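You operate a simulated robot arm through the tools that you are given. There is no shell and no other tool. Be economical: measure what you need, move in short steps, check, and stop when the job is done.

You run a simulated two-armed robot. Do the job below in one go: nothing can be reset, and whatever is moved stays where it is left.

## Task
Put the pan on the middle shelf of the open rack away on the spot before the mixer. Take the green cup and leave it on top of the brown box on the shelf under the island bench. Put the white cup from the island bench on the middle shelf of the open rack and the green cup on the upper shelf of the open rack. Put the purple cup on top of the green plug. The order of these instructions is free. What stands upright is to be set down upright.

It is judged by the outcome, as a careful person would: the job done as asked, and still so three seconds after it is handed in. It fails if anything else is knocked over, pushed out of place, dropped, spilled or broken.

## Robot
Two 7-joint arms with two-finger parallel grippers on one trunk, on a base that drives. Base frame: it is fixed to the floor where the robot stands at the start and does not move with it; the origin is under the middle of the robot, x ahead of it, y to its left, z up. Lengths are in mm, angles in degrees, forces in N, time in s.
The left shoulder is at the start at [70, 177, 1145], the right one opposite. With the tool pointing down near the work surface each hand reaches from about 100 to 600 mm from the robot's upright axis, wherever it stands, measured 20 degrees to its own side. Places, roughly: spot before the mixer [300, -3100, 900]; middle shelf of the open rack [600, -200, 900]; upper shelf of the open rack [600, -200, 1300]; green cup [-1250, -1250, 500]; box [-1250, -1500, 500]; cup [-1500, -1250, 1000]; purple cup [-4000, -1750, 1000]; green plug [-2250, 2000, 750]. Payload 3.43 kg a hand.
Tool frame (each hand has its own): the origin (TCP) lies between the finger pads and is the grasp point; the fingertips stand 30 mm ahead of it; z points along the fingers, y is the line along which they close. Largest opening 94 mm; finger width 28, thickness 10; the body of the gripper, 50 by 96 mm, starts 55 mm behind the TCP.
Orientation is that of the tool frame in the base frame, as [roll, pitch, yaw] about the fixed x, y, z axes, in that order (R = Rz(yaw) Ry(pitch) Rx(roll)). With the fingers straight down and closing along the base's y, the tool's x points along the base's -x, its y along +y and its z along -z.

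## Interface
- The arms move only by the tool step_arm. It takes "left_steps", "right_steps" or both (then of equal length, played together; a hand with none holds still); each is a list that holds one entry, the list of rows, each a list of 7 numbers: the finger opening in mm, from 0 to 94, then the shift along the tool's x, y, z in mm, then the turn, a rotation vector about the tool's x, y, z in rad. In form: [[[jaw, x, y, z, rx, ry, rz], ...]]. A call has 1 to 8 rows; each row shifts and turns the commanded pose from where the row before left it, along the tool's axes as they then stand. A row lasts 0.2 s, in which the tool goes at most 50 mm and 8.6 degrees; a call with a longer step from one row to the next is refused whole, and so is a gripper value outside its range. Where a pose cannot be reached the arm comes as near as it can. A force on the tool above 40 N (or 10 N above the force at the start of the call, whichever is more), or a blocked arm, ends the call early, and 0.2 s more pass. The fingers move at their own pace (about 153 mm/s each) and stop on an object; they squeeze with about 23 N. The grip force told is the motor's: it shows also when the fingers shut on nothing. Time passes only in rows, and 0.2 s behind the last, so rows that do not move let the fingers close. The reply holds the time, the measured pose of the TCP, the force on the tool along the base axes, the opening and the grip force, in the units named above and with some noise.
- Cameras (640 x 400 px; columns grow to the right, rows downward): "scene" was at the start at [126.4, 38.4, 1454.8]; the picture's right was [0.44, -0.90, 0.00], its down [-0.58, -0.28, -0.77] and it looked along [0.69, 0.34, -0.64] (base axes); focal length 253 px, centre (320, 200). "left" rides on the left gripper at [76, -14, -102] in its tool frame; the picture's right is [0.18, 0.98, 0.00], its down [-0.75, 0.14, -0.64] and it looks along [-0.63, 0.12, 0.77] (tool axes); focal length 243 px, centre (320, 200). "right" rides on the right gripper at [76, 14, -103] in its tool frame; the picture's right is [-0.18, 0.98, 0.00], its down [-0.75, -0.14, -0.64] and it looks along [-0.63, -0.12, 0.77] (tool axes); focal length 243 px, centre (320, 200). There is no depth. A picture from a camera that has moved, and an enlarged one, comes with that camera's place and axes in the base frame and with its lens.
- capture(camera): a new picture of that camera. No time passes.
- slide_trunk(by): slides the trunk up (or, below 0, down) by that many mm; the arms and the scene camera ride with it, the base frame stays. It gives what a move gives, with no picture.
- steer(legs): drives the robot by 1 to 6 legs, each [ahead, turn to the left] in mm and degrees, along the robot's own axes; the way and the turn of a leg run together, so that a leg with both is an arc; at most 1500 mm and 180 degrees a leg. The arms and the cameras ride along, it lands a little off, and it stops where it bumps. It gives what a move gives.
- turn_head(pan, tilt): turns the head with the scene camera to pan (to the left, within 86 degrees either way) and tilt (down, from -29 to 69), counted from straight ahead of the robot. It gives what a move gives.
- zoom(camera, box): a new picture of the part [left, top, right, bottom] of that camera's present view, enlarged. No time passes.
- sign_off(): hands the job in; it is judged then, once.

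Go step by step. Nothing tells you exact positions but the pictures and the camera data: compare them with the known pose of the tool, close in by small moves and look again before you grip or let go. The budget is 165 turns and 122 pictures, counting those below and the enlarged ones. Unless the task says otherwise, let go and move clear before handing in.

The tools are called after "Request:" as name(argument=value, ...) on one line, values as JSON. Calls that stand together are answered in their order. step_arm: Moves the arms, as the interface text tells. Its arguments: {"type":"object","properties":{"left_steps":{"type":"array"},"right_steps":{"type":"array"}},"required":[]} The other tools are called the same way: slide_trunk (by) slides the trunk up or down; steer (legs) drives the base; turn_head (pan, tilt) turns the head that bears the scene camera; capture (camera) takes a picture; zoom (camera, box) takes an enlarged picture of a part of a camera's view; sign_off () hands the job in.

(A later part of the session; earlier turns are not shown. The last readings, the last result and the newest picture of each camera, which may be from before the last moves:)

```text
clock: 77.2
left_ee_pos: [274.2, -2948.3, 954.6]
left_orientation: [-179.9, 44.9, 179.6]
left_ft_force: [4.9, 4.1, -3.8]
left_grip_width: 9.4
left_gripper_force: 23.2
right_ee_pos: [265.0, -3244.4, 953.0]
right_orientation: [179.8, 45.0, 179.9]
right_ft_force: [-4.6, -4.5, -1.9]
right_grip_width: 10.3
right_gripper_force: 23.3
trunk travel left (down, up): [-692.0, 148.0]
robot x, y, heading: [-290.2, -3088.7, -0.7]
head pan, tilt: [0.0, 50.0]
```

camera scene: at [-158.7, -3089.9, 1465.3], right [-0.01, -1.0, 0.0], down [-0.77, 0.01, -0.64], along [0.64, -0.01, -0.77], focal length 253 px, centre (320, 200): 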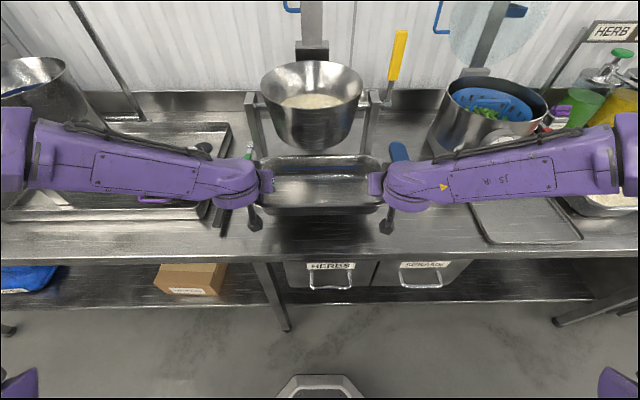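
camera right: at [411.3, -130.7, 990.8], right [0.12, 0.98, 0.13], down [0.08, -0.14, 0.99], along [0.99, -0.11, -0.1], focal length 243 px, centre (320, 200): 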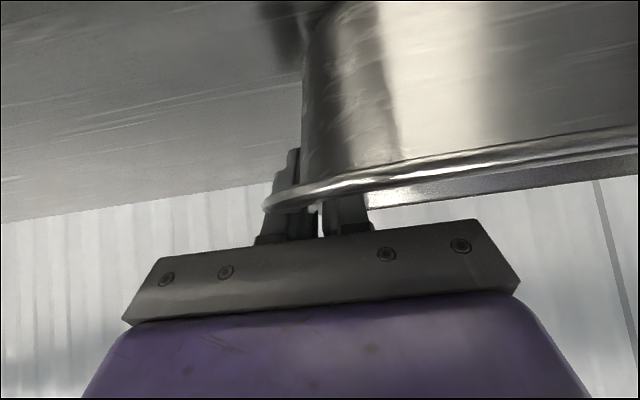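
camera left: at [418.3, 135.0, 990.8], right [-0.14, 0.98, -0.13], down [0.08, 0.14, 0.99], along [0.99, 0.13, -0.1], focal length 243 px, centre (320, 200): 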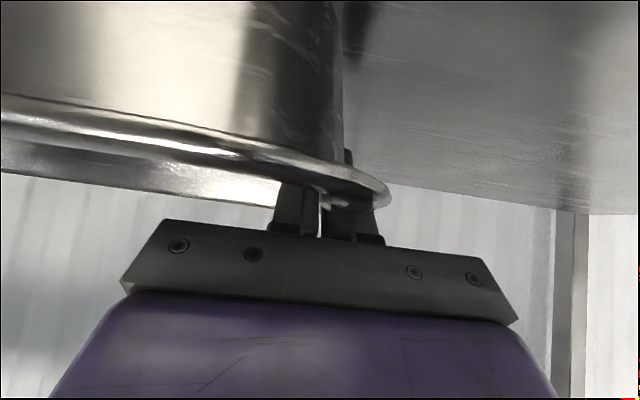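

Request:
step_arm(left_steps=[[[0, 1.2, 0, 1.2, 0, 0, 0], [0, 1.2, 0, 1.2, 0, 0, 0]]], right_steps=[[[0, 1.2, 0, 1.2, 0, 0, 0], [0, 1.2, 0, 1.2, 0, 0, 0]]])

Request:
zoom(camera="scene", box=[210, 110, 430, 248])

```text
clock: 77.8
left_ee_pos: [273.2, -2948.4, 953.1]
left_orientation: [-179.9, 45.1, 179.6]
left_ft_force: [4.8, 5.8, 7.5]
left_grip_width: 9.5
left_gripper_force: 22.7
right_ee_pos: [264.0, -3244.7, 952.8]
right_orientation: [179.7, 45.4, 179.7]
right_ft_force: [2.6, -8.0, 13.5]
right_grip_width: 9.9
right_gripper_force: 22.9
trunk travel left (down, up): [-692.0, 148.0]
robot x, y, heading: [-286.4, -3089.3, -0.4]
head pan, tilt: [0.0, 50.0]
```

```text
2.90 times, centred on (320, 179) of scene
camera zoom: at [-161.7, -3090.1, 1408.1], right [-0.01, -1.0, 0.0], down [-0.77, 0.01, -0.64], along [0.64, -0.01, -0.77], focal length 734 px, centre (320, 261)
```

zoom: 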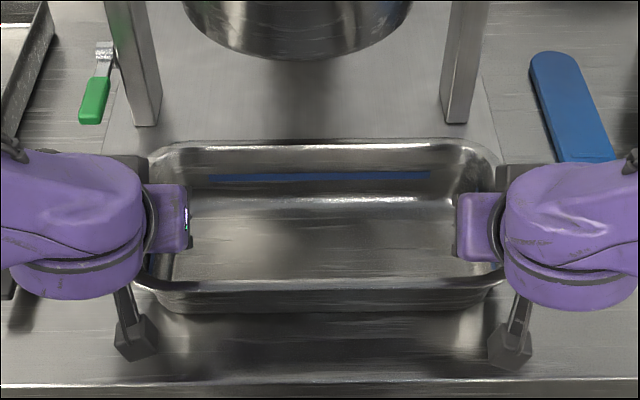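

The pan is resting on the bench. I'll release gently and lift clear.

Request:
step_arm(left_steps=[[[14, 0, 0, 0, 0, 0, 0], [30, 0, 0, 0, 0, 0, 0], [64, 0, 0, 0, 0, 0, 0], [64, 0, 0, 0, 0, 0, 0]]], right_steps=[[[14, 0, 0, 0, 0, 0, 0], [30, 0, 0, 0, 0, 0, 0], [64, 0, 0, 0, 0, 0, 0], [64, 0, 0, 0, 0, 0, 0]]])

Request:
slide_trunk(by=90)

Request:
capture(camera="scene")

```text
clock: 78.8
left_ee_pos: [274.6, -2947.8, 951.9]
left_orientation: [-179.8, 45.1, 179.7]
left_ft_force: [-0.3, -0.7, -0.8]
left_grip_width: 64.0
left_gripper_force: 0.1
right_ee_pos: [264.4, -3244.7, 949.1]
right_orientation: [179.9, 45.0, 179.8]
right_ft_force: [0.0, 0.4, 0.7]
right_grip_width: 64.1
right_gripper_force: 0.1
trunk travel left (down, up): [-692.0, 148.0]
robot x, y, heading: [-286.7, -3086.0, -0.5]
head pan, tilt: [0.0, 50.0]
```

```text
clock: 80.1
left_ee_pos: [273.9, -2947.6, 1040.9]
left_orientation: [-179.8, 45.0, 179.7]
left_ft_force: [0.1, 0.8, -0.2]
left_grip_width: 63.8
left_gripper_force: 0.1
right_ee_pos: [264.2, -3243.5, 1038.9]
right_orientation: [179.8, 45.0, 179.8]
right_ft_force: [0.2, -0.1, -0.1]
right_grip_width: 63.9
right_gripper_force: 0.0
trunk travel left (down, up): [-782.0, 58.0]
robot x, y, heading: [-288.5, -3087.0, -0.4]
head pan, tilt: [0.0, 50.0]
```

```text
87 pictures are left
camera scene: at [-159.9, -3089.9, 1497.4], right [-0.01, -1.0, 0.0], down [-0.77, 0.01, -0.64], along [0.64, -0.01, -0.77], focal length 253 px, centre (320, 200)
```

scene: 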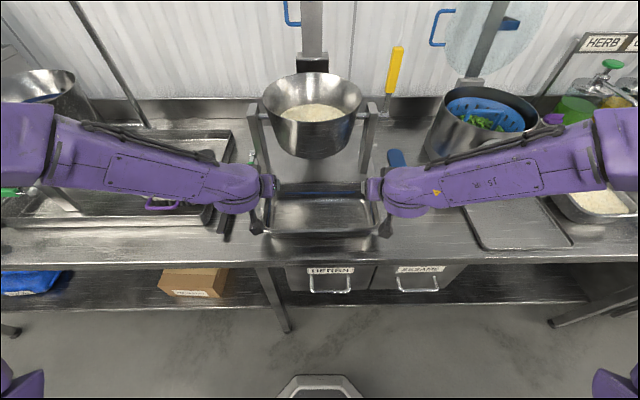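

The pan is in place before the mixer. I'll back away, turn down the aisle and survey the island bench.

Request:
steer(legs=[[-200, 0], [0, 90]])

Request:
turn_head(pan=60, tilt=25)

Request:
capture(camera="scene")

```text
clock: 85.5
left_ee_pos: [-628.8, -2525.5, 1041.1]
left_orientation: [-180.0, 45.0, -90.3]
left_ft_force: [-0.3, -0.1, 0.0]
left_grip_width: 64.0
left_gripper_force: 0.0
right_ee_pos: [-333.3, -2535.4, 1039.0]
right_orientation: [179.8, 45.0, -90.2]
right_ft_force: [-0.1, 0.3, -0.2]
right_grip_width: 64.4
right_gripper_force: 0.1
trunk travel left (down, up): [-782.0, 58.0]
robot x, y, heading: [-486.4, -3089.9, 89.5]
head pan, tilt: [0.0, 50.0]
```

```text
clock: 86.8
left_ee_pos: [-629.4, -2526.6, 1041.0]
left_orientation: [-179.9, 45.1, -90.2]
left_ft_force: [-0.3, -0.3, -0.2]
left_grip_width: 63.9
left_gripper_force: 0.0
right_ee_pos: [-333.4, -2535.3, 1038.5]
right_orientation: [179.7, 45.0, -90.3]
right_ft_force: [0.6, -0.8, -0.6]
right_grip_width: 63.8
right_gripper_force: 0.0
trunk travel left (down, up): [-782.0, 58.0]
robot x, y, heading: [-490.1, -3087.3, 89.5]
head pan, tilt: [60.0, 25.0]
```

```text
86 pictures are left
camera scene: at [-566.8, -2989.4, 1534.9], right [0.51, 0.86, 0.0], down [0.36, -0.22, -0.91], along [-0.78, 0.46, -0.42], focal length 253 px, centre (320, 200)
```

scene: 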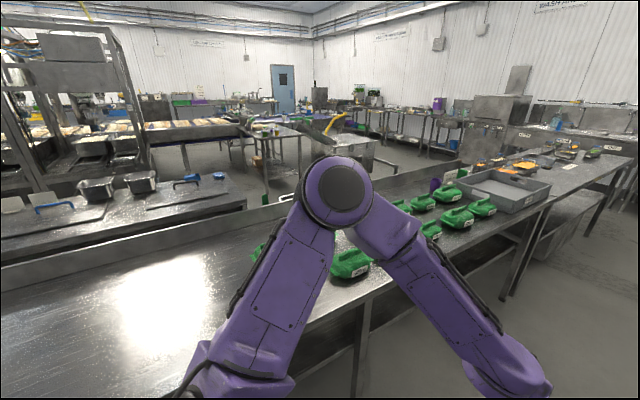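

Request:
steer(legs=[[1350, 1]])

Request:
turn_head(pan=75, tilt=25)

Request:
capture(camera="scene")

Request:
turn_head(pan=30, tilt=25)

Request:
capture(camera="scene")

```text
clock: 93.6
left_ee_pos: [-606.6, -1162.4, 1041.9]
left_orientation: [-179.9, 45.1, -90.8]
left_ft_force: [0.0, 0.5, -0.6]
left_grip_width: 63.8
left_gripper_force: 0.1
right_ee_pos: [-312.2, -1175.0, 1039.8]
right_orientation: [179.8, 45.0, -90.5]
right_ft_force: [0.5, -0.5, 0.2]
right_grip_width: 64.0
right_gripper_force: 0.1
trunk travel left (down, up): [-782.0, 58.0]
robot x, y, heading: [-472.3, -1728.6, 88.5]
head pan, tilt: [60.0, 25.0]
```

```text
clock: 94.4
left_ee_pos: [-608.1, -1162.1, 1040.8]
left_orientation: [-179.9, 45.0, -90.6]
left_ft_force: [-0.3, 0.0, -0.7]
left_grip_width: 63.9
left_gripper_force: 0.1
right_ee_pos: [-311.7, -1173.6, 1039.0]
right_orientation: [179.8, 44.9, -90.6]
right_ft_force: [0.1, -0.7, -0.2]
right_grip_width: 64.1
right_gripper_force: 0.0
trunk travel left (down, up): [-782.0, 58.0]
robot x, y, heading: [-470.3, -1727.1, 89.0]
head pan, tilt: [75.0, 25.0]
```

```text
85 pictures are left
camera scene: at [-557.8, -1648.3, 1534.9], right [0.28, 0.96, 0.0], down [0.41, -0.12, -0.91], along [-0.87, 0.25, -0.42], focal length 253 px, centre (320, 200)
```

scene: 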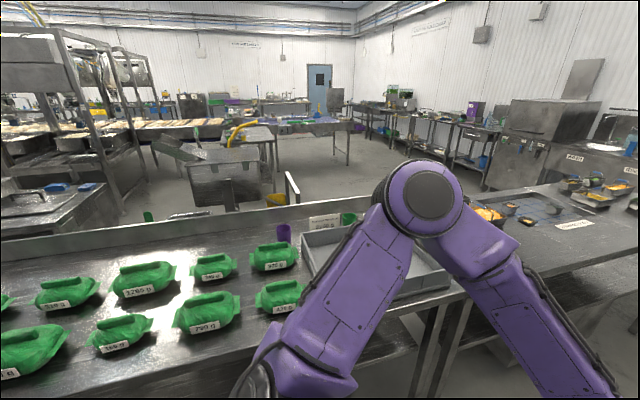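

```text
clock: 95.5
left_ee_pos: [-606.6, -1162.3, 1040.6]
left_orientation: [-179.9, 45.0, -90.8]
left_ft_force: [0.4, 0.0, 0.5]
left_grip_width: 63.7
left_gripper_force: 0.0
right_ee_pos: [-311.7, -1174.8, 1038.6]
right_orientation: [179.8, 45.0, -90.6]
right_ft_force: [-0.8, 0.0, 0.5]
right_grip_width: 64.0
right_gripper_force: 0.0
trunk travel left (down, up): [-782.0, 58.0]
robot x, y, heading: [-470.3, -1727.0, 89.0]
head pan, tilt: [30.0, 25.0]
```

```text
84 pictures are left
camera scene: at [-514.1, -1593.4, 1534.9], right [0.87, 0.49, 0.0], down [0.21, -0.37, -0.91], along [-0.44, 0.79, -0.42], focal length 253 px, centre (320, 200)
```

scene: 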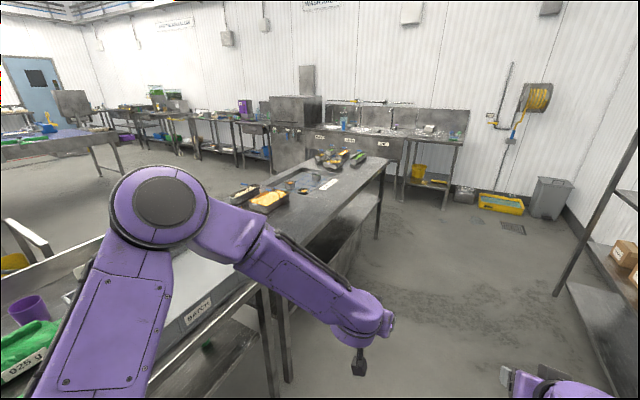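

I see a purple cup and a green one behind the grey tray on the island. I'll face the island near there and look closely.

Request:
slide_trunk(by=55)

Request:
steer(legs=[[330, 0], [0, 91]])

Request:
turn_head(pan=0, tilt=20)

Request:
capture(camera="scene")

Request:
zoom(camera="scene", box=[200, 80, 440, 230])

```text
clock: 96.5
left_ee_pos: [-608.1, -1162.1, 1096.2]
left_orientation: [-179.9, 45.1, -90.7]
left_ft_force: [0.2, -2.0, 0.5]
left_grip_width: 63.8
left_gripper_force: 0.0
right_ee_pos: [-311.7, -1173.8, 1095.1]
right_orientation: [179.8, 45.0, -90.6]
right_ft_force: [0.4, 0.7, 0.3]
right_grip_width: 64.1
right_gripper_force: 0.0
trunk travel left (down, up): [-837.0, 3.0]
robot x, y, heading: [-470.5, -1725.8, 88.7]
head pan, tilt: [30.0, 25.0]
```

```text
clock: 102.5
left_ee_pos: [-1026.7, -1526.8, 1096.2]
left_orientation: [-180.0, 44.9, -0.6]
left_ft_force: [-0.3, -0.7, -0.3]
left_grip_width: 64.2
left_gripper_force: 0.2
right_ee_pos: [-1014.9, -1230.0, 1095.1]
right_orientation: [179.8, 44.9, -0.5]
right_ft_force: [-0.1, -0.5, 0.4]
right_grip_width: 63.9
right_gripper_force: 0.0
trunk travel left (down, up): [-837.0, 3.0]
robot x, y, heading: [-461.2, -1389.0, 179.3]
head pan, tilt: [30.0, 25.0]
```

```text
clock: 103.5
left_ee_pos: [-1025.4, -1527.0, 1094.8]
left_orientation: [-179.9, 45.0, -0.6]
left_ft_force: [0.5, 0.4, 0.4]
left_grip_width: 63.9
left_gripper_force: 0.0
right_ee_pos: [-1014.5, -1230.1, 1094.5]
right_orientation: [179.8, 45.0, -0.5]
right_ft_force: [-0.6, 0.4, 0.4]
right_grip_width: 64.3
right_gripper_force: 0.1
trunk travel left (down, up): [-837.0, 3.0]
robot x, y, heading: [-461.0, -1390.2, 179.2]
head pan, tilt: [0.0, 20.0]
```

```text
83 pictures are left
camera scene: at [-606.7, -1385.3, 1598.0], right [0.01, 1.0, 0.0], down [0.34, 0.0, -0.94], along [-0.94, 0.01, -0.34], focal length 253 px, centre (320, 200)
```

scene: 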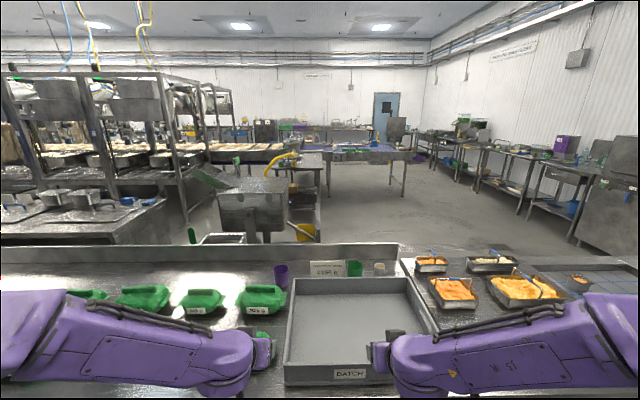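

```text
2.67 times, centred on (320, 155) of scene
camera zoom: at [-606.7, -1385.3, 1598.0], right [0.01, 1.0, 0.0], down [0.34, 0.0, -0.94], along [-0.94, 0.01, -0.34], focal length 675 px, centre (320, 320)
```

zoom: 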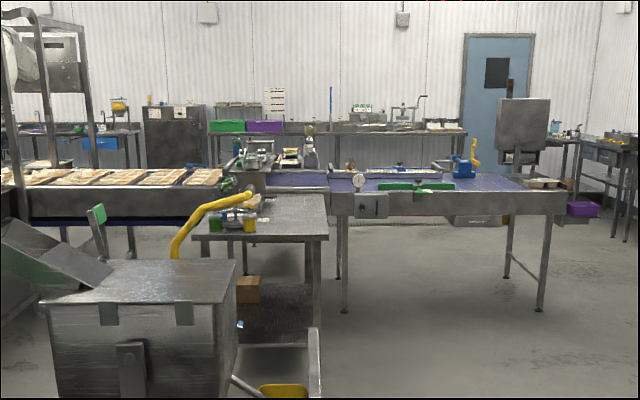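

Three cups stand behind the tray: purple, green and white. The listed purple cup is at x≈−4000, so I'll zoom on both places.

Request:
zoom(camera="scene", box=[260, 130, 356, 190])

Request:
zoom(camera="scene", box=[240, 230, 432, 350])

```text
6.67 times, centred on (308, 160) of scene
camera zoom: at [-606.7, -1385.3, 1598.0], right [0.01, 1.0, 0.0], down [0.34, 0.0, -0.94], along [-0.94, 0.01, -0.34], focal length 1688 px, centre (400, 467)
```

zoom: 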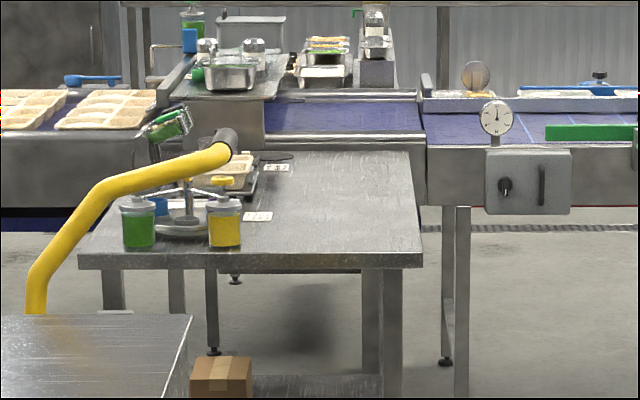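

```text
3.33 times, centred on (336, 290) of scene
camera zoom: at [-606.7, -1385.3, 1598.0], right [0.01, 1.0, 0.0], down [0.34, 0.0, -0.94], along [-0.94, 0.01, -0.34], focal length 844 px, centre (267, -100)
```

zoom: 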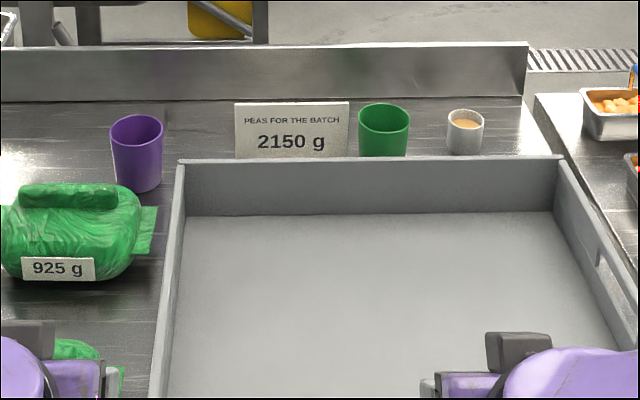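

On the island are a purple, a green and a white cup behind the tray. The other green cup should be on the shelf below. I'll back off and lower to see under the bench.

Request:
steer(legs=[[-170, 0]])

Request:
slide_trunk(by=-560)

Request:
turn_head(pan=0, tilt=30)

Request:
capture(camera="scene")

```text
clock: 105.0
left_ee_pos: [-856.8, -1529.6, 1093.6]
left_orientation: [-180.0, 44.8, -0.6]
left_ft_force: [-0.4, 0.4, -0.2]
left_grip_width: 64.3
left_gripper_force: 0.1
right_ee_pos: [-845.4, -1233.7, 1093.1]
right_orientation: [179.7, 44.9, -0.4]
right_ft_force: [-1.3, 0.1, -0.4]
right_grip_width: 64.1
right_gripper_force: 0.0
trunk travel left (down, up): [-837.0, 3.0]
robot x, y, heading: [-288.8, -1388.3, 179.3]
head pan, tilt: [0.0, 20.0]
```

```text
refused: -560 is not a number from -400 to 400
```

```text
clock: 105.7
left_ee_pos: [-852.5, -1530.5, 1096.3]
left_orientation: [-179.9, 45.0, -0.6]
left_ft_force: [0.7, -0.3, -0.7]
left_grip_width: 64.2
left_gripper_force: 0.1
right_ee_pos: [-843.1, -1233.1, 1095.0]
right_orientation: [179.9, 45.1, -0.5]
right_ft_force: [0.3, -0.1, -0.2]
right_grip_width: 64.1
right_gripper_force: 0.1
trunk travel left (down, up): [-837.0, 3.0]
robot x, y, heading: [-291.1, -1391.9, 179.4]
head pan, tilt: [0.0, 30.0]
```

```text
79 pictures are left
camera scene: at [-431.7, -1387.7, 1582.1], right [0.01, 1.0, 0.0], down [0.5, -0.01, -0.87], along [-0.87, 0.01, -0.5], focal length 253 px, centre (320, 200)
```

scene: 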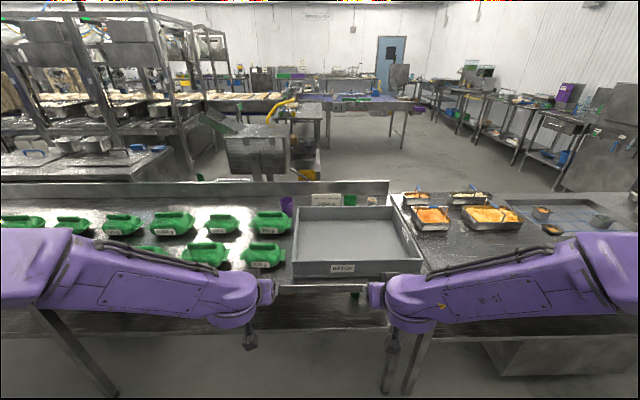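

Request:
slide_trunk(by=-400)

Request:
slide_trunk(by=-220)

Request:
turn_head(pan=0, tilt=25)

Request:
capture(camera="scene")

```text
clock: 109.5
left_ee_pos: [-853.9, -1530.0, 697.5]
left_orientation: [-179.9, 44.9, -0.7]
left_ft_force: [0.0, -0.8, 0.4]
left_grip_width: 64.0
left_gripper_force: 0.0
right_ee_pos: [-842.6, -1234.0, 695.2]
right_orientation: [179.7, 45.0, -0.4]
right_ft_force: [-0.7, 0.8, 0.8]
right_grip_width: 64.1
right_gripper_force: 0.1
trunk travel left (down, up): [-437.0, 403.0]
robot x, y, heading: [-294.4, -1385.9, 179.3]
head pan, tilt: [0.0, 30.0]
```

```text
clock: 111.8
left_ee_pos: [-854.8, -1529.8, 476.6]
left_orientation: [-179.9, 45.1, -0.5]
left_ft_force: [0.3, 1.0, -1.5]
left_grip_width: 64.3
left_gripper_force: 0.1
right_ee_pos: [-842.2, -1234.4, 473.6]
right_orientation: [179.8, 45.0, -0.4]
right_ft_force: [0.9, -0.8, 0.3]
right_grip_width: 64.2
right_gripper_force: 0.1
trunk travel left (down, up): [-217.0, 623.0]
robot x, y, heading: [-290.4, -1392.0, 179.0]
head pan, tilt: [0.0, 30.0]
```

```text
clock: 112.5
left_ee_pos: [-852.7, -1529.8, 476.2]
left_orientation: [-179.9, 45.0, -0.7]
left_ft_force: [0.2, 0.1, -0.4]
left_grip_width: 63.9
left_gripper_force: 0.0
right_ee_pos: [-843.5, -1233.5, 474.6]
right_orientation: [179.8, 45.1, -0.4]
right_ft_force: [0.4, 0.0, 0.8]
right_grip_width: 64.0
right_gripper_force: 0.1
trunk travel left (down, up): [-217.0, 623.0]
robot x, y, heading: [-293.6, -1389.6, 179.1]
head pan, tilt: [0.0, 25.0]
```

```text
78 pictures are left
camera scene: at [-434.1, -1387.7, 969.9], right [0.01, 1.0, 0.0], down [0.42, -0.01, -0.91], along [-0.91, 0.01, -0.42], focal length 253 px, centre (320, 200)
```

scene: 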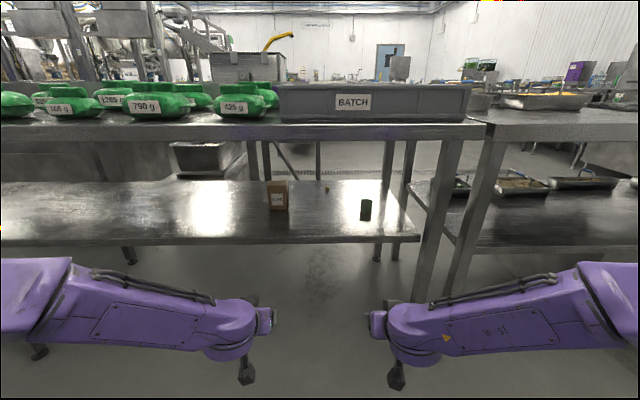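

Request:
zoom(camera="scene", box=[250, 150, 442, 270])

Request:
slide_trunk(by=-130)

Request:
zoom(camera="scene", box=[250, 110, 442, 230])

```text
3.33 times, centred on (346, 210) of scene
camera zoom: at [-434.1, -1387.7, 969.9], right [0.01, 1.0, 0.0], down [0.42, -0.01, -0.91], along [-0.91, 0.01, -0.42], focal length 844 px, centre (233, 167)
```

zoom: 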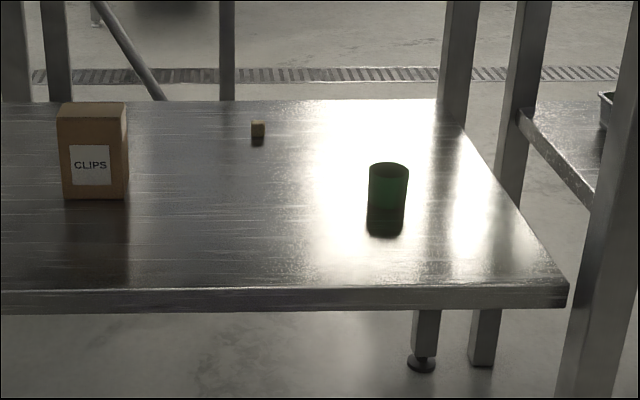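

```text
clock: 114.1
left_ee_pos: [-853.2, -1530.1, 345.7]
left_orientation: [-179.9, 45.0, -0.6]
left_ft_force: [-0.7, -1.0, 0.3]
left_grip_width: 63.9
left_gripper_force: 0.0
right_ee_pos: [-843.3, -1234.1, 343.6]
right_orientation: [179.9, 45.0, -0.4]
right_ft_force: [-0.1, -0.4, 0.4]
right_grip_width: 63.9
right_gripper_force: 0.1
trunk travel left (down, up): [-87.0, 753.0]
robot x, y, heading: [-293.1, -1391.7, 179.3]
head pan, tilt: [0.0, 25.0]
```

```text
3.33 times, centred on (346, 170) of scene
camera zoom: at [-434.0, -1387.7, 840.0], right [0.01, 1.0, 0.0], down [0.42, -0.01, -0.91], along [-0.91, 0.01, -0.42], focal length 844 px, centre (233, 300)
```

zoom: 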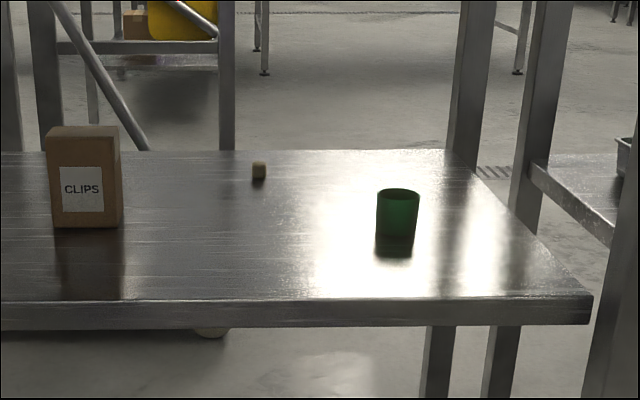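

The green cup stands at about (−1300, −1200), the CLIPS box at (−1335, −1540) with its top at z≈620, and the shelf at z≈520. I'll tuck the right arm back first, as the left hand will do this.

Request:
step_arm(right_steps=[[[64, 0, 0, 0, 0, 0.131, 0], [64, 0, 0, 0, 0, 0.131, 0], [64, 0, 0, 0, 0, 0.131, 0], [64, 0, 0, 0, 0, 0.131, 0], [64, 0, 0, 0, 0, 0.131, 0], [64, 0, 0, 0, 0, 0.131, 0]]])

Request:
step_arm(right_steps=[[[64, 37, -8, -14, 0, 0, 0], [64, 37, -8, -14, 0, 0, 0], [64, 37, -8, -14, 0, 0, 0], [64, 37, -8, -14, 0, 0, 0], [64, 37, -8, -14, 0, 0, 0], [64, 37, -8, -14, 0, 0, 0], [64, 25, 0, -14, 0, 0, 0]]])

Request:
slide_trunk(by=265)

Request:
capture(camera="scene")

```text
clock: 115.5
left_ee_pos: [-853.4, -1529.7, 345.5]
left_orientation: [-179.9, 44.9, -0.6]
left_ft_force: [-0.1, -0.4, -0.3]
left_grip_width: 64.0
left_gripper_force: 0.0
right_ee_pos: [-842.6, -1234.5, 343.5]
right_orientation: [179.8, -0.1, -0.3]
right_ft_force: [0.4, -0.2, 0.2]
right_grip_width: 63.9
right_gripper_force: 0.0
trunk travel left (down, up): [-87.0, 753.0]
robot x, y, heading: [-290.6, -1393.6, 179.2]
head pan, tilt: [0.0, 25.0]
```

```text
clock: 117.1
left_ee_pos: [-854.5, -1530.8, 345.2]
left_orientation: [-180.0, 44.9, -0.7]
left_ft_force: [0.0, 0.3, 0.4]
left_grip_width: 64.1
left_gripper_force: 0.1
right_ee_pos: [-594.0, -1186.9, 440.7]
right_orientation: [179.8, 0.1, -0.4]
right_ft_force: [0.0, 1.3, -0.2]
right_grip_width: 64.1
right_gripper_force: 0.0
trunk travel left (down, up): [-87.0, 753.0]
robot x, y, heading: [-290.3, -1391.5, 179.1]
head pan, tilt: [0.0, 25.0]
```

```text
clock: 119.8
left_ee_pos: [-853.4, -1530.0, 610.3]
left_orientation: [-180.0, 45.0, -0.6]
left_ft_force: [-0.5, -0.5, -0.6]
left_grip_width: 64.0
left_gripper_force: 0.2
right_ee_pos: [-594.3, -1186.8, 705.1]
right_orientation: [179.7, 0.0, -0.3]
right_ft_force: [0.1, -0.5, 0.0]
right_grip_width: 63.8
right_gripper_force: 0.1
trunk travel left (down, up): [-352.0, 488.0]
robot x, y, heading: [-294.0, -1387.9, 179.5]
head pan, tilt: [0.0, 25.0]
```

```text
75 pictures are left
camera scene: at [-434.2, -1387.6, 1104.9], right [0.01, 1.0, 0.0], down [0.42, -0.01, -0.91], along [-0.91, 0.01, -0.42], focal length 253 px, centre (320, 200)
```

scene: 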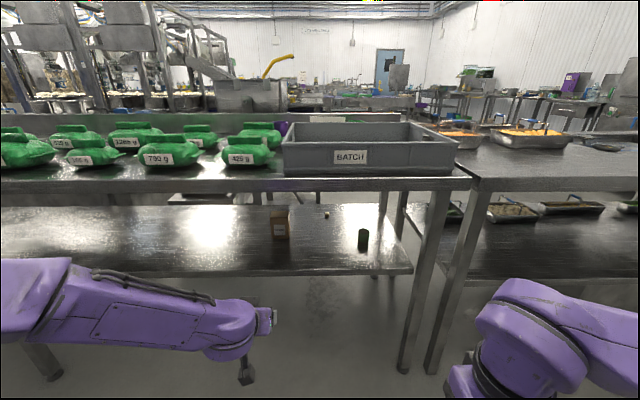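

The left forearm lies sideways at wrist height, so I need to keep it clear of the CLIPS box. I'll bring the left hand toward the robot's midline so a near-straight approach works, then check.

Request:
step_arm(left_steps=[[[94, 0, -43, 0, 0, 0, 0], [94, 0, -43, 0, 0, 0, 0], [94, 0, -43, 0, 0, 0, 0], [94, 0, -43, 0, 0, 0, 0]]])

Request:
capture(camera="scene")

```text
clock: 120.8
left_ee_pos: [-851.7, -1353.2, 613.5]
left_orientation: [180.0, 45.0, -0.6]
left_ft_force: [0.4, -0.2, 0.2]
left_grip_width: 93.9
left_gripper_force: 0.0
right_ee_pos: [-593.9, -1185.8, 705.7]
right_orientation: [179.8, 0.0, -0.4]
right_ft_force: [-0.2, 0.6, -0.1]
right_grip_width: 64.0
right_gripper_force: 0.0
trunk travel left (down, up): [-352.0, 488.0]
robot x, y, heading: [-291.1, -1390.0, 178.8]
head pan, tilt: [0.0, 25.0]
```

```text
74 pictures are left
camera scene: at [-434.2, -1387.0, 1104.9], right [0.01, 1.0, 0.0], down [0.42, -0.01, -0.91], along [-0.91, 0.01, -0.42], focal length 253 px, centre (320, 200)
```

scene: 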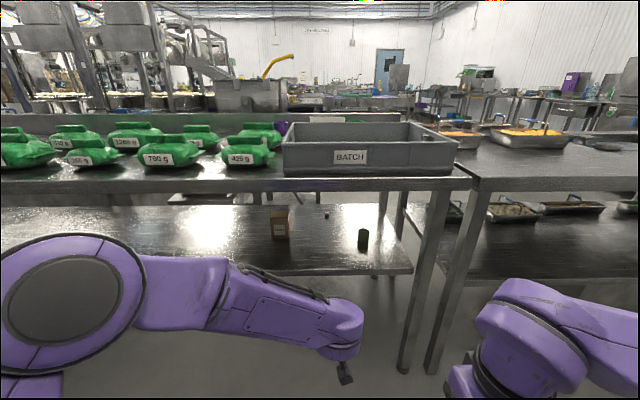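

Request:
steer(legs=[[0, -8.2], [300, 0]])

Request:
capture(camera="scene")

Request:
capture(camera="left")

```text
clock: 123.5
left_ee_pos: [-1136.2, -1225.3, 612.8]
left_orientation: [180.0, 45.0, -9.0]
left_ft_force: [-0.8, 0.2, 0.2]
left_grip_width: 94.1
left_gripper_force: 0.1
right_ee_pos: [-857.0, -1097.2, 705.0]
right_orientation: [179.8, -0.1, -8.7]
right_ft_force: [-0.2, 0.9, 0.0]
right_grip_width: 63.9
right_gripper_force: 0.0
trunk travel left (down, up): [-352.0, 488.0]
robot x, y, heading: [-586.6, -1345.0, 170.7]
head pan, tilt: [0.0, 25.0]
```

```text
73 pictures are left
camera scene: at [-728.1, -1319.0, 1104.8], right [0.16, 0.99, 0.0], down [0.42, -0.07, -0.91], along [-0.89, 0.14, -0.42], focal length 253 px, centre (320, 200)
```

scene: 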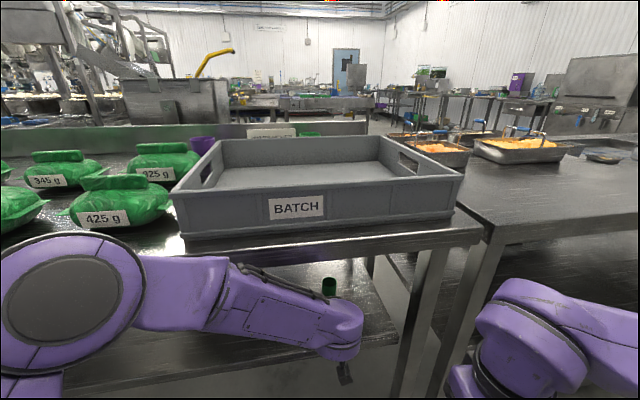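

```text
72 pictures are left
camera left: at [-1007.5, -1230.9, 630.3], right [-0.03, -0.99, -0.13], down [-0.1, -0.13, 0.99], along [-0.99, 0.04, -0.1], focal length 243 px, centre (320, 200)
```

left: 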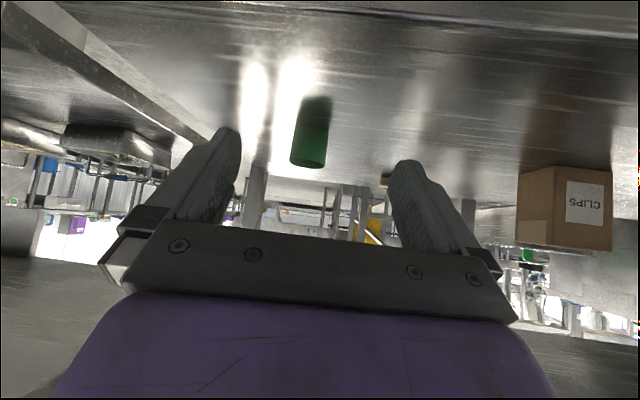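

The cup sits neatly between the fingers' lines. I'll drive 80 mm nearer, lower, and look again.

Request:
steer(legs=[[80, 0]])

Request:
slide_trunk(by=-48)

Request:
capture(camera="left")

```text
clock: 124.5
left_ee_pos: [-1173.4, -1216.3, 608.0]
left_orientation: [179.2, 44.3, -10.6]
left_ft_force: [-0.2, 0.5, 0.9]
left_grip_width: 94.0
left_gripper_force: 0.1
right_ee_pos: [-907.2, -1090.4, 707.3]
right_orientation: [179.9, 0.2, -8.7]
right_ft_force: [0.0, 0.4, 0.5]
right_grip_width: 64.0
right_gripper_force: 0.0
trunk travel left (down, up): [-352.0, 488.0]
robot x, y, heading: [-637.5, -1333.2, 171.2]
head pan, tilt: [0.0, 25.0]
stopped in leg 1: the robot was blocked; the commanded pose is now the measured one
```

```text
clock: 125.4
left_ee_pos: [-1179.0, -1216.5, 557.4]
left_orientation: [179.3, 44.1, -10.5]
left_ft_force: [-0.4, 1.4, -0.4]
left_grip_width: 93.8
left_gripper_force: 0.0
right_ee_pos: [-909.3, -1089.8, 656.8]
right_orientation: [179.7, 0.0, -8.6]
right_ft_force: [0.1, -0.8, -0.3]
right_grip_width: 63.7
right_gripper_force: 0.1
trunk travel left (down, up): [-304.0, 536.0]
robot x, y, heading: [-641.5, -1331.8, 171.2]
head pan, tilt: [0.0, 25.0]
```

```text
71 pictures are left
camera left: at [-1050.8, -1223.1, 577.5], right [-0.04, -0.99, -0.12], down [-0.12, -0.11, 0.99], along [-0.99, 0.05, -0.11], focal length 243 px, centre (320, 200)
```

left: 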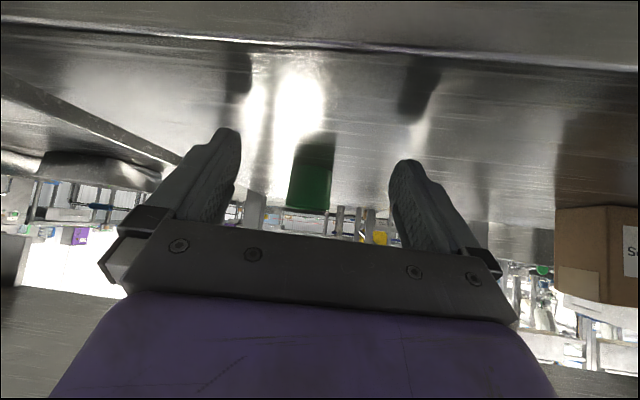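

The drive was blocked: the left elbow, which rides high, probably met the bench edge. I'll back off a little and check.

Request:
steer(legs=[[-50, 0]])

Request:
turn_head(pan=20, tilt=35)

Request:
capture(camera="scene")

```text
clock: 126.3
left_ee_pos: [-1129.0, -1224.2, 558.0]
left_orientation: [179.3, 44.1, -10.5]
left_ft_force: [-0.2, -0.5, -0.3]
left_grip_width: 93.5
left_gripper_force: 0.1
right_ee_pos: [-861.3, -1096.1, 657.8]
right_orientation: [179.8, 0.0, -8.5]
right_ft_force: [-0.8, -0.1, 0.2]
right_grip_width: 63.8
right_gripper_force: 0.2
trunk travel left (down, up): [-304.0, 536.0]
robot x, y, heading: [-596.3, -1336.8, 171.1]
head pan, tilt: [0.0, 25.0]
```

```text
clock: 127.1
left_ee_pos: [-1129.6, -1224.6, 557.0]
left_orientation: [179.2, 44.1, -10.5]
left_ft_force: [1.1, -0.2, 1.2]
left_grip_width: 94.1
left_gripper_force: 0.0
right_ee_pos: [-861.3, -1096.6, 657.5]
right_orientation: [179.8, -0.1, -8.6]
right_ft_force: [0.6, 0.4, -0.9]
right_grip_width: 64.1
right_gripper_force: 0.0
trunk travel left (down, up): [-304.0, 536.0]
robot x, y, heading: [-587.2, -1342.8, 171.3]
head pan, tilt: [20.0, 35.0]
```

```text
70 pictures are left
camera scene: at [-727.4, -1350.0, 1041.2], right [-0.19, 0.98, 0.0], down [0.56, 0.11, -0.82], along [-0.8, -0.16, -0.57], focal length 253 px, centre (320, 200)
```

scene: 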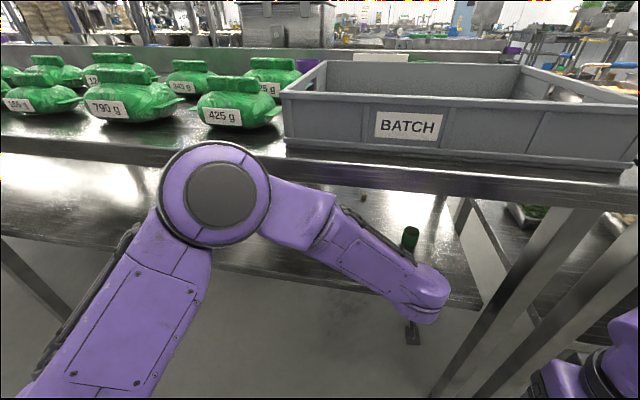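

Nothing was disturbed; the elbow sits just at bench-edge height. I'll back off, raise the left hand relative to the trunk and lower the trunk, so that the elbow goes under the bench edge.

Request:
steer(legs=[[-130, 0]])

Request:
step_arm(left_steps=[[[94, -28.3, 0, -28.3, 0, 0, 0], [94, -28.3, 0, -28.3, 0, 0, 0], [94, -28.3, 0, -28.3, 0, 0, 0], [94, -28.3, 0, -28.3, 0, 0, 0], [94, -28.3, 0, -28.3, 0, 0, 0], [94, -28.3, 0, -28.3, 0, 0, 0]]])

Request:
slide_trunk(by=-210)

Request:
capture(camera="scene")

```text
clock: 128.4
left_ee_pos: [-999.1, -1245.9, 558.3]
left_orientation: [179.3, 44.1, -10.3]
left_ft_force: [0.4, -1.1, 0.4]
left_grip_width: 93.9
left_gripper_force: 0.0
right_ee_pos: [-732.2, -1117.7, 657.9]
right_orientation: [179.9, 0.1, -8.5]
right_ft_force: [0.4, -0.4, 0.6]
right_grip_width: 64.0
right_gripper_force: 0.0
trunk travel left (down, up): [-304.0, 536.0]
robot x, y, heading: [-460.4, -1360.9, 171.0]
head pan, tilt: [20.0, 35.0]
```

```text
clock: 129.8
left_ee_pos: [-1005.0, -1242.7, 797.9]
left_orientation: [179.3, 44.0, -10.5]
left_ft_force: [-0.2, -0.2, 0.3]
left_grip_width: 94.0
left_gripper_force: 0.1
right_ee_pos: [-731.0, -1116.8, 656.6]
right_orientation: [179.8, 0.1, -8.5]
right_ft_force: [0.5, 0.0, -0.8]
right_grip_width: 63.9
right_gripper_force: 0.0
trunk travel left (down, up): [-304.0, 536.0]
robot x, y, heading: [-460.8, -1360.4, 171.2]
head pan, tilt: [20.0, 35.0]
```

```text
clock: 132.1
left_ee_pos: [-1005.5, -1243.6, 586.3]
left_orientation: [179.3, 44.1, -10.4]
left_ft_force: [1.0, 0.1, -1.0]
left_grip_width: 93.9
left_gripper_force: 0.1
right_ee_pos: [-731.8, -1117.7, 447.4]
right_orientation: [179.8, -0.2, -8.6]
right_ft_force: [0.6, -0.8, 0.1]
right_grip_width: 64.1
right_gripper_force: 0.1
trunk travel left (down, up): [-94.0, 746.0]
robot x, y, heading: [-464.9, -1361.6, 171.0]
head pan, tilt: [20.0, 35.0]
```

```text
69 pictures are left
camera scene: at [-597.8, -1370.6, 831.2], right [-0.19, 0.98, 0.0], down [0.56, 0.11, -0.82], along [-0.8, -0.16, -0.57], focal length 253 px, centre (320, 200)
```

scene: 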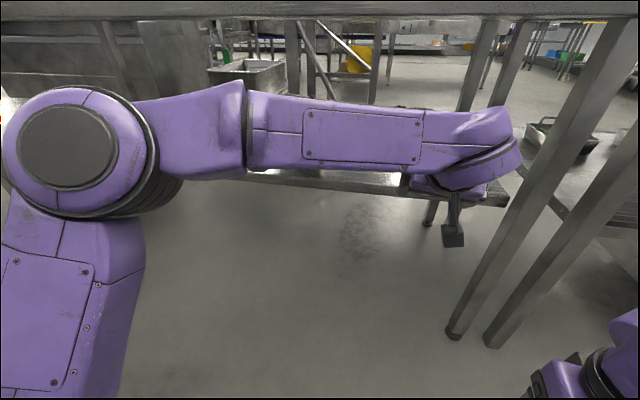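

The elbow and forearm are now at z≈730, under the bench top. I'll tuck the right hand slightly more and drive in again.

Request:
step_arm(right_steps=[[[64, 27, 20, -10, 0, 0, 0], [64, 27, 20, -10, 0, 0, 0], [64, 20, 10, -10, 0, 0, 0]]])

Request:
steer(legs=[[215, 0]])

Request:
capture(camera="left")

Request:
capture(camera="scene")

```text
clock: 132.9
left_ee_pos: [-1005.4, -1244.6, 587.2]
left_orientation: [179.3, 44.1, -10.4]
left_ft_force: [0.4, 0.6, 0.2]
left_grip_width: 93.9
left_gripper_force: 0.0
right_ee_pos: [-675.0, -1181.5, 484.0]
right_orientation: [179.8, -0.1, -8.6]
right_ft_force: [-0.6, 0.5, -0.3]
right_grip_width: 64.0
right_gripper_force: 0.1
right hand out of reach, approached as far as the arm can: row 2, 3
trunk travel left (down, up): [-94.0, 746.0]
robot x, y, heading: [-462.7, -1361.4, 171.0]
head pan, tilt: [20.0, 35.0]
```

```text
clock: 134.5
left_ee_pos: [-1215.3, -1211.1, 587.5]
left_orientation: [179.3, 44.1, -10.3]
left_ft_force: [0.2, 0.1, -0.7]
left_grip_width: 94.0
left_gripper_force: 0.0
right_ee_pos: [-884.9, -1148.1, 485.3]
right_orientation: [179.8, -0.1, -8.5]
right_ft_force: [-0.9, -0.7, -0.7]
right_grip_width: 63.9
right_gripper_force: 0.0
trunk travel left (down, up): [-94.0, 746.0]
robot x, y, heading: [-670.7, -1330.8, 171.1]
head pan, tilt: [20.0, 35.0]
```

```text
68 pictures are left
camera left: at [-1087.7, -1217.2, 606.4], right [-0.04, -0.99, -0.12], down [-0.12, -0.11, 0.99], along [-0.99, 0.05, -0.11], focal length 243 px, centre (320, 200)
```

left: 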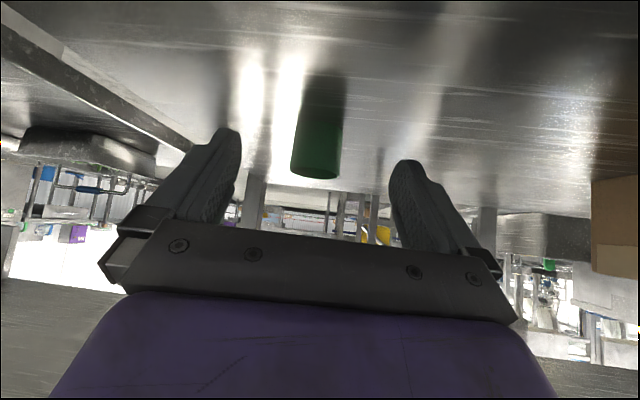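

```text
67 pictures are left
camera scene: at [-807.4, -1337.9, 831.2], right [-0.19, 0.98, 0.0], down [0.56, 0.11, -0.82], along [-0.8, -0.16, -0.57], focal length 253 px, centre (320, 200)
```

scene: 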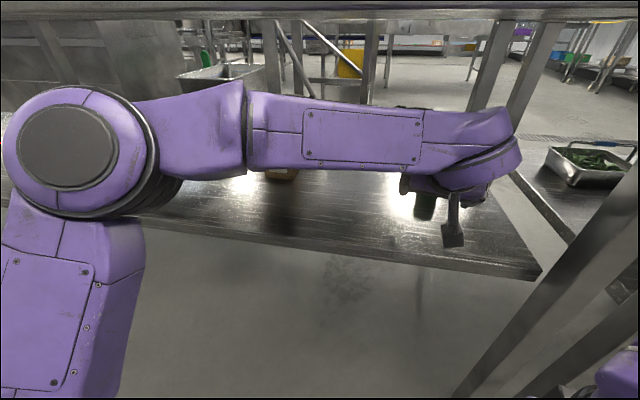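

The cup is centred between the fingers. I'll lower and move forward to straddle it.

Request:
step_arm(left_steps=[[[94, 10, 0, 10.2, 0, 0, 0], [94, 10, 0, 10.2, 0, 0, 0], [94, -18, 0, 17.4, 0, 0, 0], [94, -18, 0, 17.4, 0, 0, 0], [94, -17, 0, 16.4, 0, 0, 0]]])

Request:
capture(camera="left")

```text
clock: 135.7
left_ee_pos: [-1288.9, -1197.6, 560.2]
left_orientation: [179.2, 44.1, -10.5]
left_ft_force: [-0.3, 0.4, -0.1]
left_grip_width: 93.8
left_gripper_force: 0.0
right_ee_pos: [-885.0, -1147.6, 484.9]
right_orientation: [179.8, -0.2, -8.5]
right_ft_force: [0.5, 0.4, 0.5]
right_grip_width: 64.0
right_gripper_force: 0.1
trunk travel left (down, up): [-94.0, 746.0]
robot x, y, heading: [-672.7, -1332.1, 171.0]
head pan, tilt: [20.0, 35.0]
```

```text
66 pictures are left
camera left: at [-1160.2, -1205.2, 579.4], right [-0.04, -0.99, -0.12], down [-0.12, -0.11, 0.99], along [-0.99, 0.05, -0.11], focal length 243 px, centre (320, 200)
```

left: 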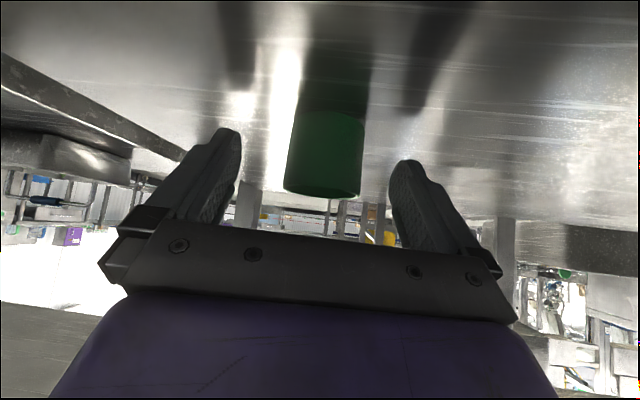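

Request:
step_arm(left_steps=[[[94, 2.8, 0, 2.9, 0, 0, 0], [70, 0, 0, 0, 0, 0, 0], [50, 0, 0, 0, 0, 0, 0], [30, 0, 0, 0, 0, 0, 0], [20, 0, 0, 0, 0, 0, 0], [20, 0, 0, 0, 0, 0, 0]]])

Request:
capture(camera="left")

```text
clock: 137.1
left_ee_pos: [-1287.5, -1199.1, 555.8]
left_orientation: [179.3, 44.2, -10.5]
left_ft_force: [-1.3, 0.6, 5.7]
left_grip_width: 45.5
left_gripper_force: 23.0
right_ee_pos: [-884.6, -1147.3, 485.5]
right_orientation: [179.9, -0.1, -8.6]
right_ft_force: [0.9, -1.1, -0.1]
right_grip_width: 64.1
right_gripper_force: 0.0
trunk travel left (down, up): [-94.0, 746.0]
robot x, y, heading: [-672.4, -1332.2, 171.4]
head pan, tilt: [20.0, 35.0]
```

```text
65 pictures are left
camera left: at [-1159.5, -1205.6, 575.1], right [-0.04, -0.99, -0.12], down [-0.11, -0.11, 0.99], along [-0.99, 0.05, -0.11], focal length 243 px, centre (320, 200)
```

left: 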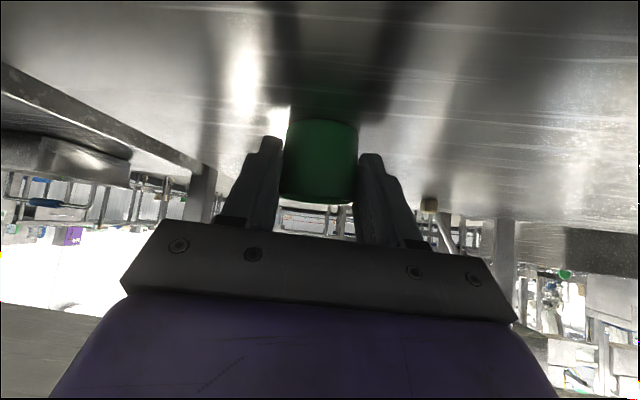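

The cup is held. I'll lift it slightly, back out, and check how much headroom there is under the bench before going to the box.

Request:
step_arm(left_steps=[[[20, -14, 0, -14.4, 0, 0, 0], [20, -14, 0, -14.4, 0, 0, 0], [20, -14, 0, -14.4, 0, 0, 0]]])

Request:
steer(legs=[[-260, 0]])

Request:
slide_trunk(by=-70)

Request:
turn_head(pan=28, tilt=0)

Request:
capture(camera="scene")

```text
clock: 137.9
left_ee_pos: [-1287.7, -1196.4, 614.6]
left_orientation: [179.2, 44.1, -10.5]
left_ft_force: [-1.0, 1.0, 0.3]
left_grip_width: 44.2
left_gripper_force: 22.7
right_ee_pos: [-885.3, -1149.7, 483.6]
right_orientation: [179.8, -0.2, -8.6]
right_ft_force: [-0.6, -0.1, 0.5]
right_grip_width: 64.1
right_gripper_force: 0.0
trunk travel left (down, up): [-94.0, 746.0]
robot x, y, heading: [-669.8, -1323.7, 171.2]
head pan, tilt: [20.0, 35.0]
```

```text
clock: 139.8
left_ee_pos: [-1030.4, -1236.3, 613.4]
left_orientation: [179.3, 44.0, -10.6]
left_ft_force: [0.9, 0.8, -0.2]
left_grip_width: 44.3
left_gripper_force: 23.2
right_ee_pos: [-626.7, -1188.9, 483.9]
right_orientation: [179.8, -0.1, -8.7]
right_ft_force: [1.0, 0.1, 0.4]
right_grip_width: 64.2
right_gripper_force: 0.0
trunk travel left (down, up): [-94.0, 746.0]
robot x, y, heading: [-412.5, -1368.2, 171.1]
head pan, tilt: [20.0, 35.0]
```

```text
clock: 140.9
left_ee_pos: [-1029.3, -1237.0, 544.5]
left_orientation: [179.3, 44.2, -10.6]
left_ft_force: [-0.2, 0.9, -0.4]
left_grip_width: 44.3
left_gripper_force: 22.8
right_ee_pos: [-627.4, -1187.8, 415.3]
right_orientation: [179.9, 0.0, -8.7]
right_ft_force: [0.9, -0.4, 0.4]
right_grip_width: 64.0
right_gripper_force: 0.1
trunk travel left (down, up): [-24.0, 816.0]
robot x, y, heading: [-411.3, -1370.5, 171.1]
head pan, tilt: [20.0, 35.0]
```

```text
clock: 141.9
left_ee_pos: [-1030.4, -1236.9, 545.1]
left_orientation: [179.3, 44.1, -10.6]
left_ft_force: [0.1, 1.3, -0.8]
left_grip_width: 44.2
left_gripper_force: 23.1
right_ee_pos: [-627.4, -1189.3, 415.3]
right_orientation: [179.7, -0.1, -8.7]
right_ft_force: [0.1, -0.3, -0.2]
right_grip_width: 64.3
right_gripper_force: 0.1
trunk travel left (down, up): [-24.0, 816.0]
robot x, y, heading: [-413.9, -1369.0, 171.0]
head pan, tilt: [28.0, 0.0]
```

```text
64 pictures are left
camera scene: at [-548.6, -1390.6, 817.2], right [-0.33, 0.95, 0.0], down [0.0, 0.0, -1.0], along [-0.95, -0.33, 0.0], focal length 253 px, centre (320, 200)
```

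scene: 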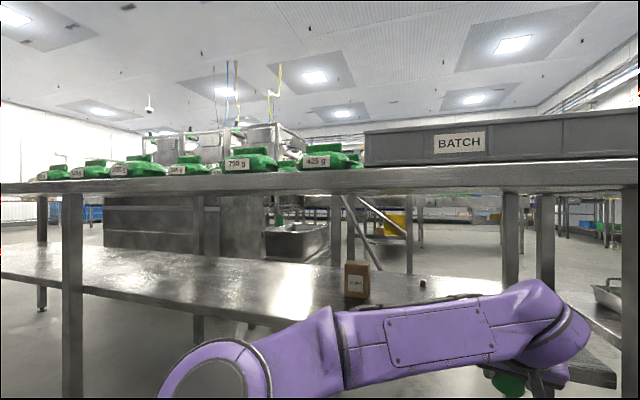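

Headroom under the bench is about z=837, too little for a 45° wrist above the box. So I'll set the cup down near the shelf's front edge and regrip it with a flatter tool.

Request:
slide_trunk(by=45)

Request:
steer(legs=[[150, 0]])

Request:
turn_head(pan=5, tilt=40)

Request:
capture(camera="scene")

Request:
capture(camera="left")

```text
clock: 142.8
left_ee_pos: [-1029.9, -1236.2, 589.3]
left_orientation: [179.3, 44.0, -10.7]
left_ft_force: [0.3, -0.2, -0.5]
left_grip_width: 44.0
left_gripper_force: 22.8
right_ee_pos: [-627.2, -1188.3, 459.5]
right_orientation: [179.8, -0.2, -8.8]
right_ft_force: [-0.1, -0.4, 0.3]
right_grip_width: 63.8
right_gripper_force: 0.1
trunk travel left (down, up): [-69.0, 771.0]
robot x, y, heading: [-414.5, -1372.5, 170.8]
head pan, tilt: [28.0, 0.0]
```

```text
clock: 144.1
left_ee_pos: [-1177.4, -1210.1, 588.6]
left_orientation: [179.2, 44.0, -10.7]
left_ft_force: [0.0, -0.7, 0.0]
left_grip_width: 44.2
left_gripper_force: 23.2
right_ee_pos: [-773.5, -1164.9, 460.2]
right_orientation: [179.8, -0.2, -8.9]
right_ft_force: [0.9, 0.7, -0.8]
right_grip_width: 63.9
right_gripper_force: 0.0
trunk travel left (down, up): [-69.0, 771.0]
robot x, y, heading: [-559.9, -1347.5, 170.8]
head pan, tilt: [28.0, 0.0]
```

```text
clock: 145.2
left_ee_pos: [-1176.8, -1210.7, 588.6]
left_orientation: [179.2, 44.0, -10.6]
left_ft_force: [0.3, -0.1, -0.5]
left_grip_width: 44.3
left_gripper_force: 22.9
right_ee_pos: [-774.8, -1163.4, 459.6]
right_orientation: [179.8, -0.1, -8.8]
right_ft_force: [-0.3, 0.2, 0.0]
right_grip_width: 63.7
right_gripper_force: 0.1
trunk travel left (down, up): [-69.0, 771.0]
robot x, y, heading: [-559.2, -1344.8, 170.9]
head pan, tilt: [5.0, 40.0]
```

```text
63 pictures are left
camera scene: at [-695.6, -1331.6, 798.7], right [0.07, 1.0, 0.0], down [0.64, -0.05, -0.77], along [-0.76, 0.06, -0.64], focal length 253 px, centre (320, 200)
```

scene: 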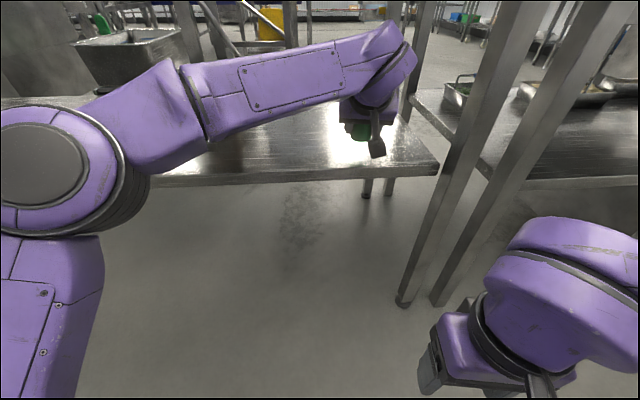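

```text
62 pictures are left
camera left: at [-1049.5, -1218.5, 608.9], right [-0.04, -0.99, -0.12], down [-0.12, -0.11, 0.99], along [-0.99, 0.06, -0.11], focal length 243 px, centre (320, 200)
```

left: 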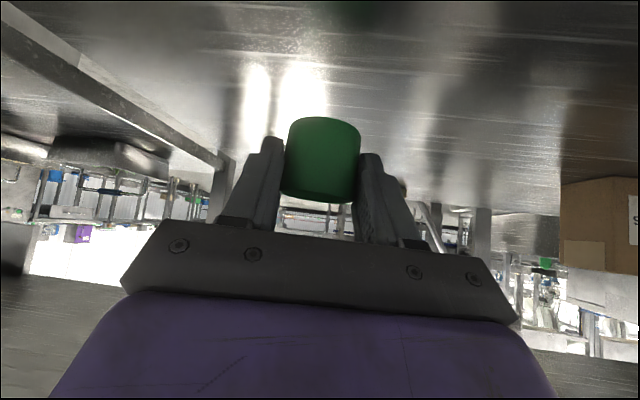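

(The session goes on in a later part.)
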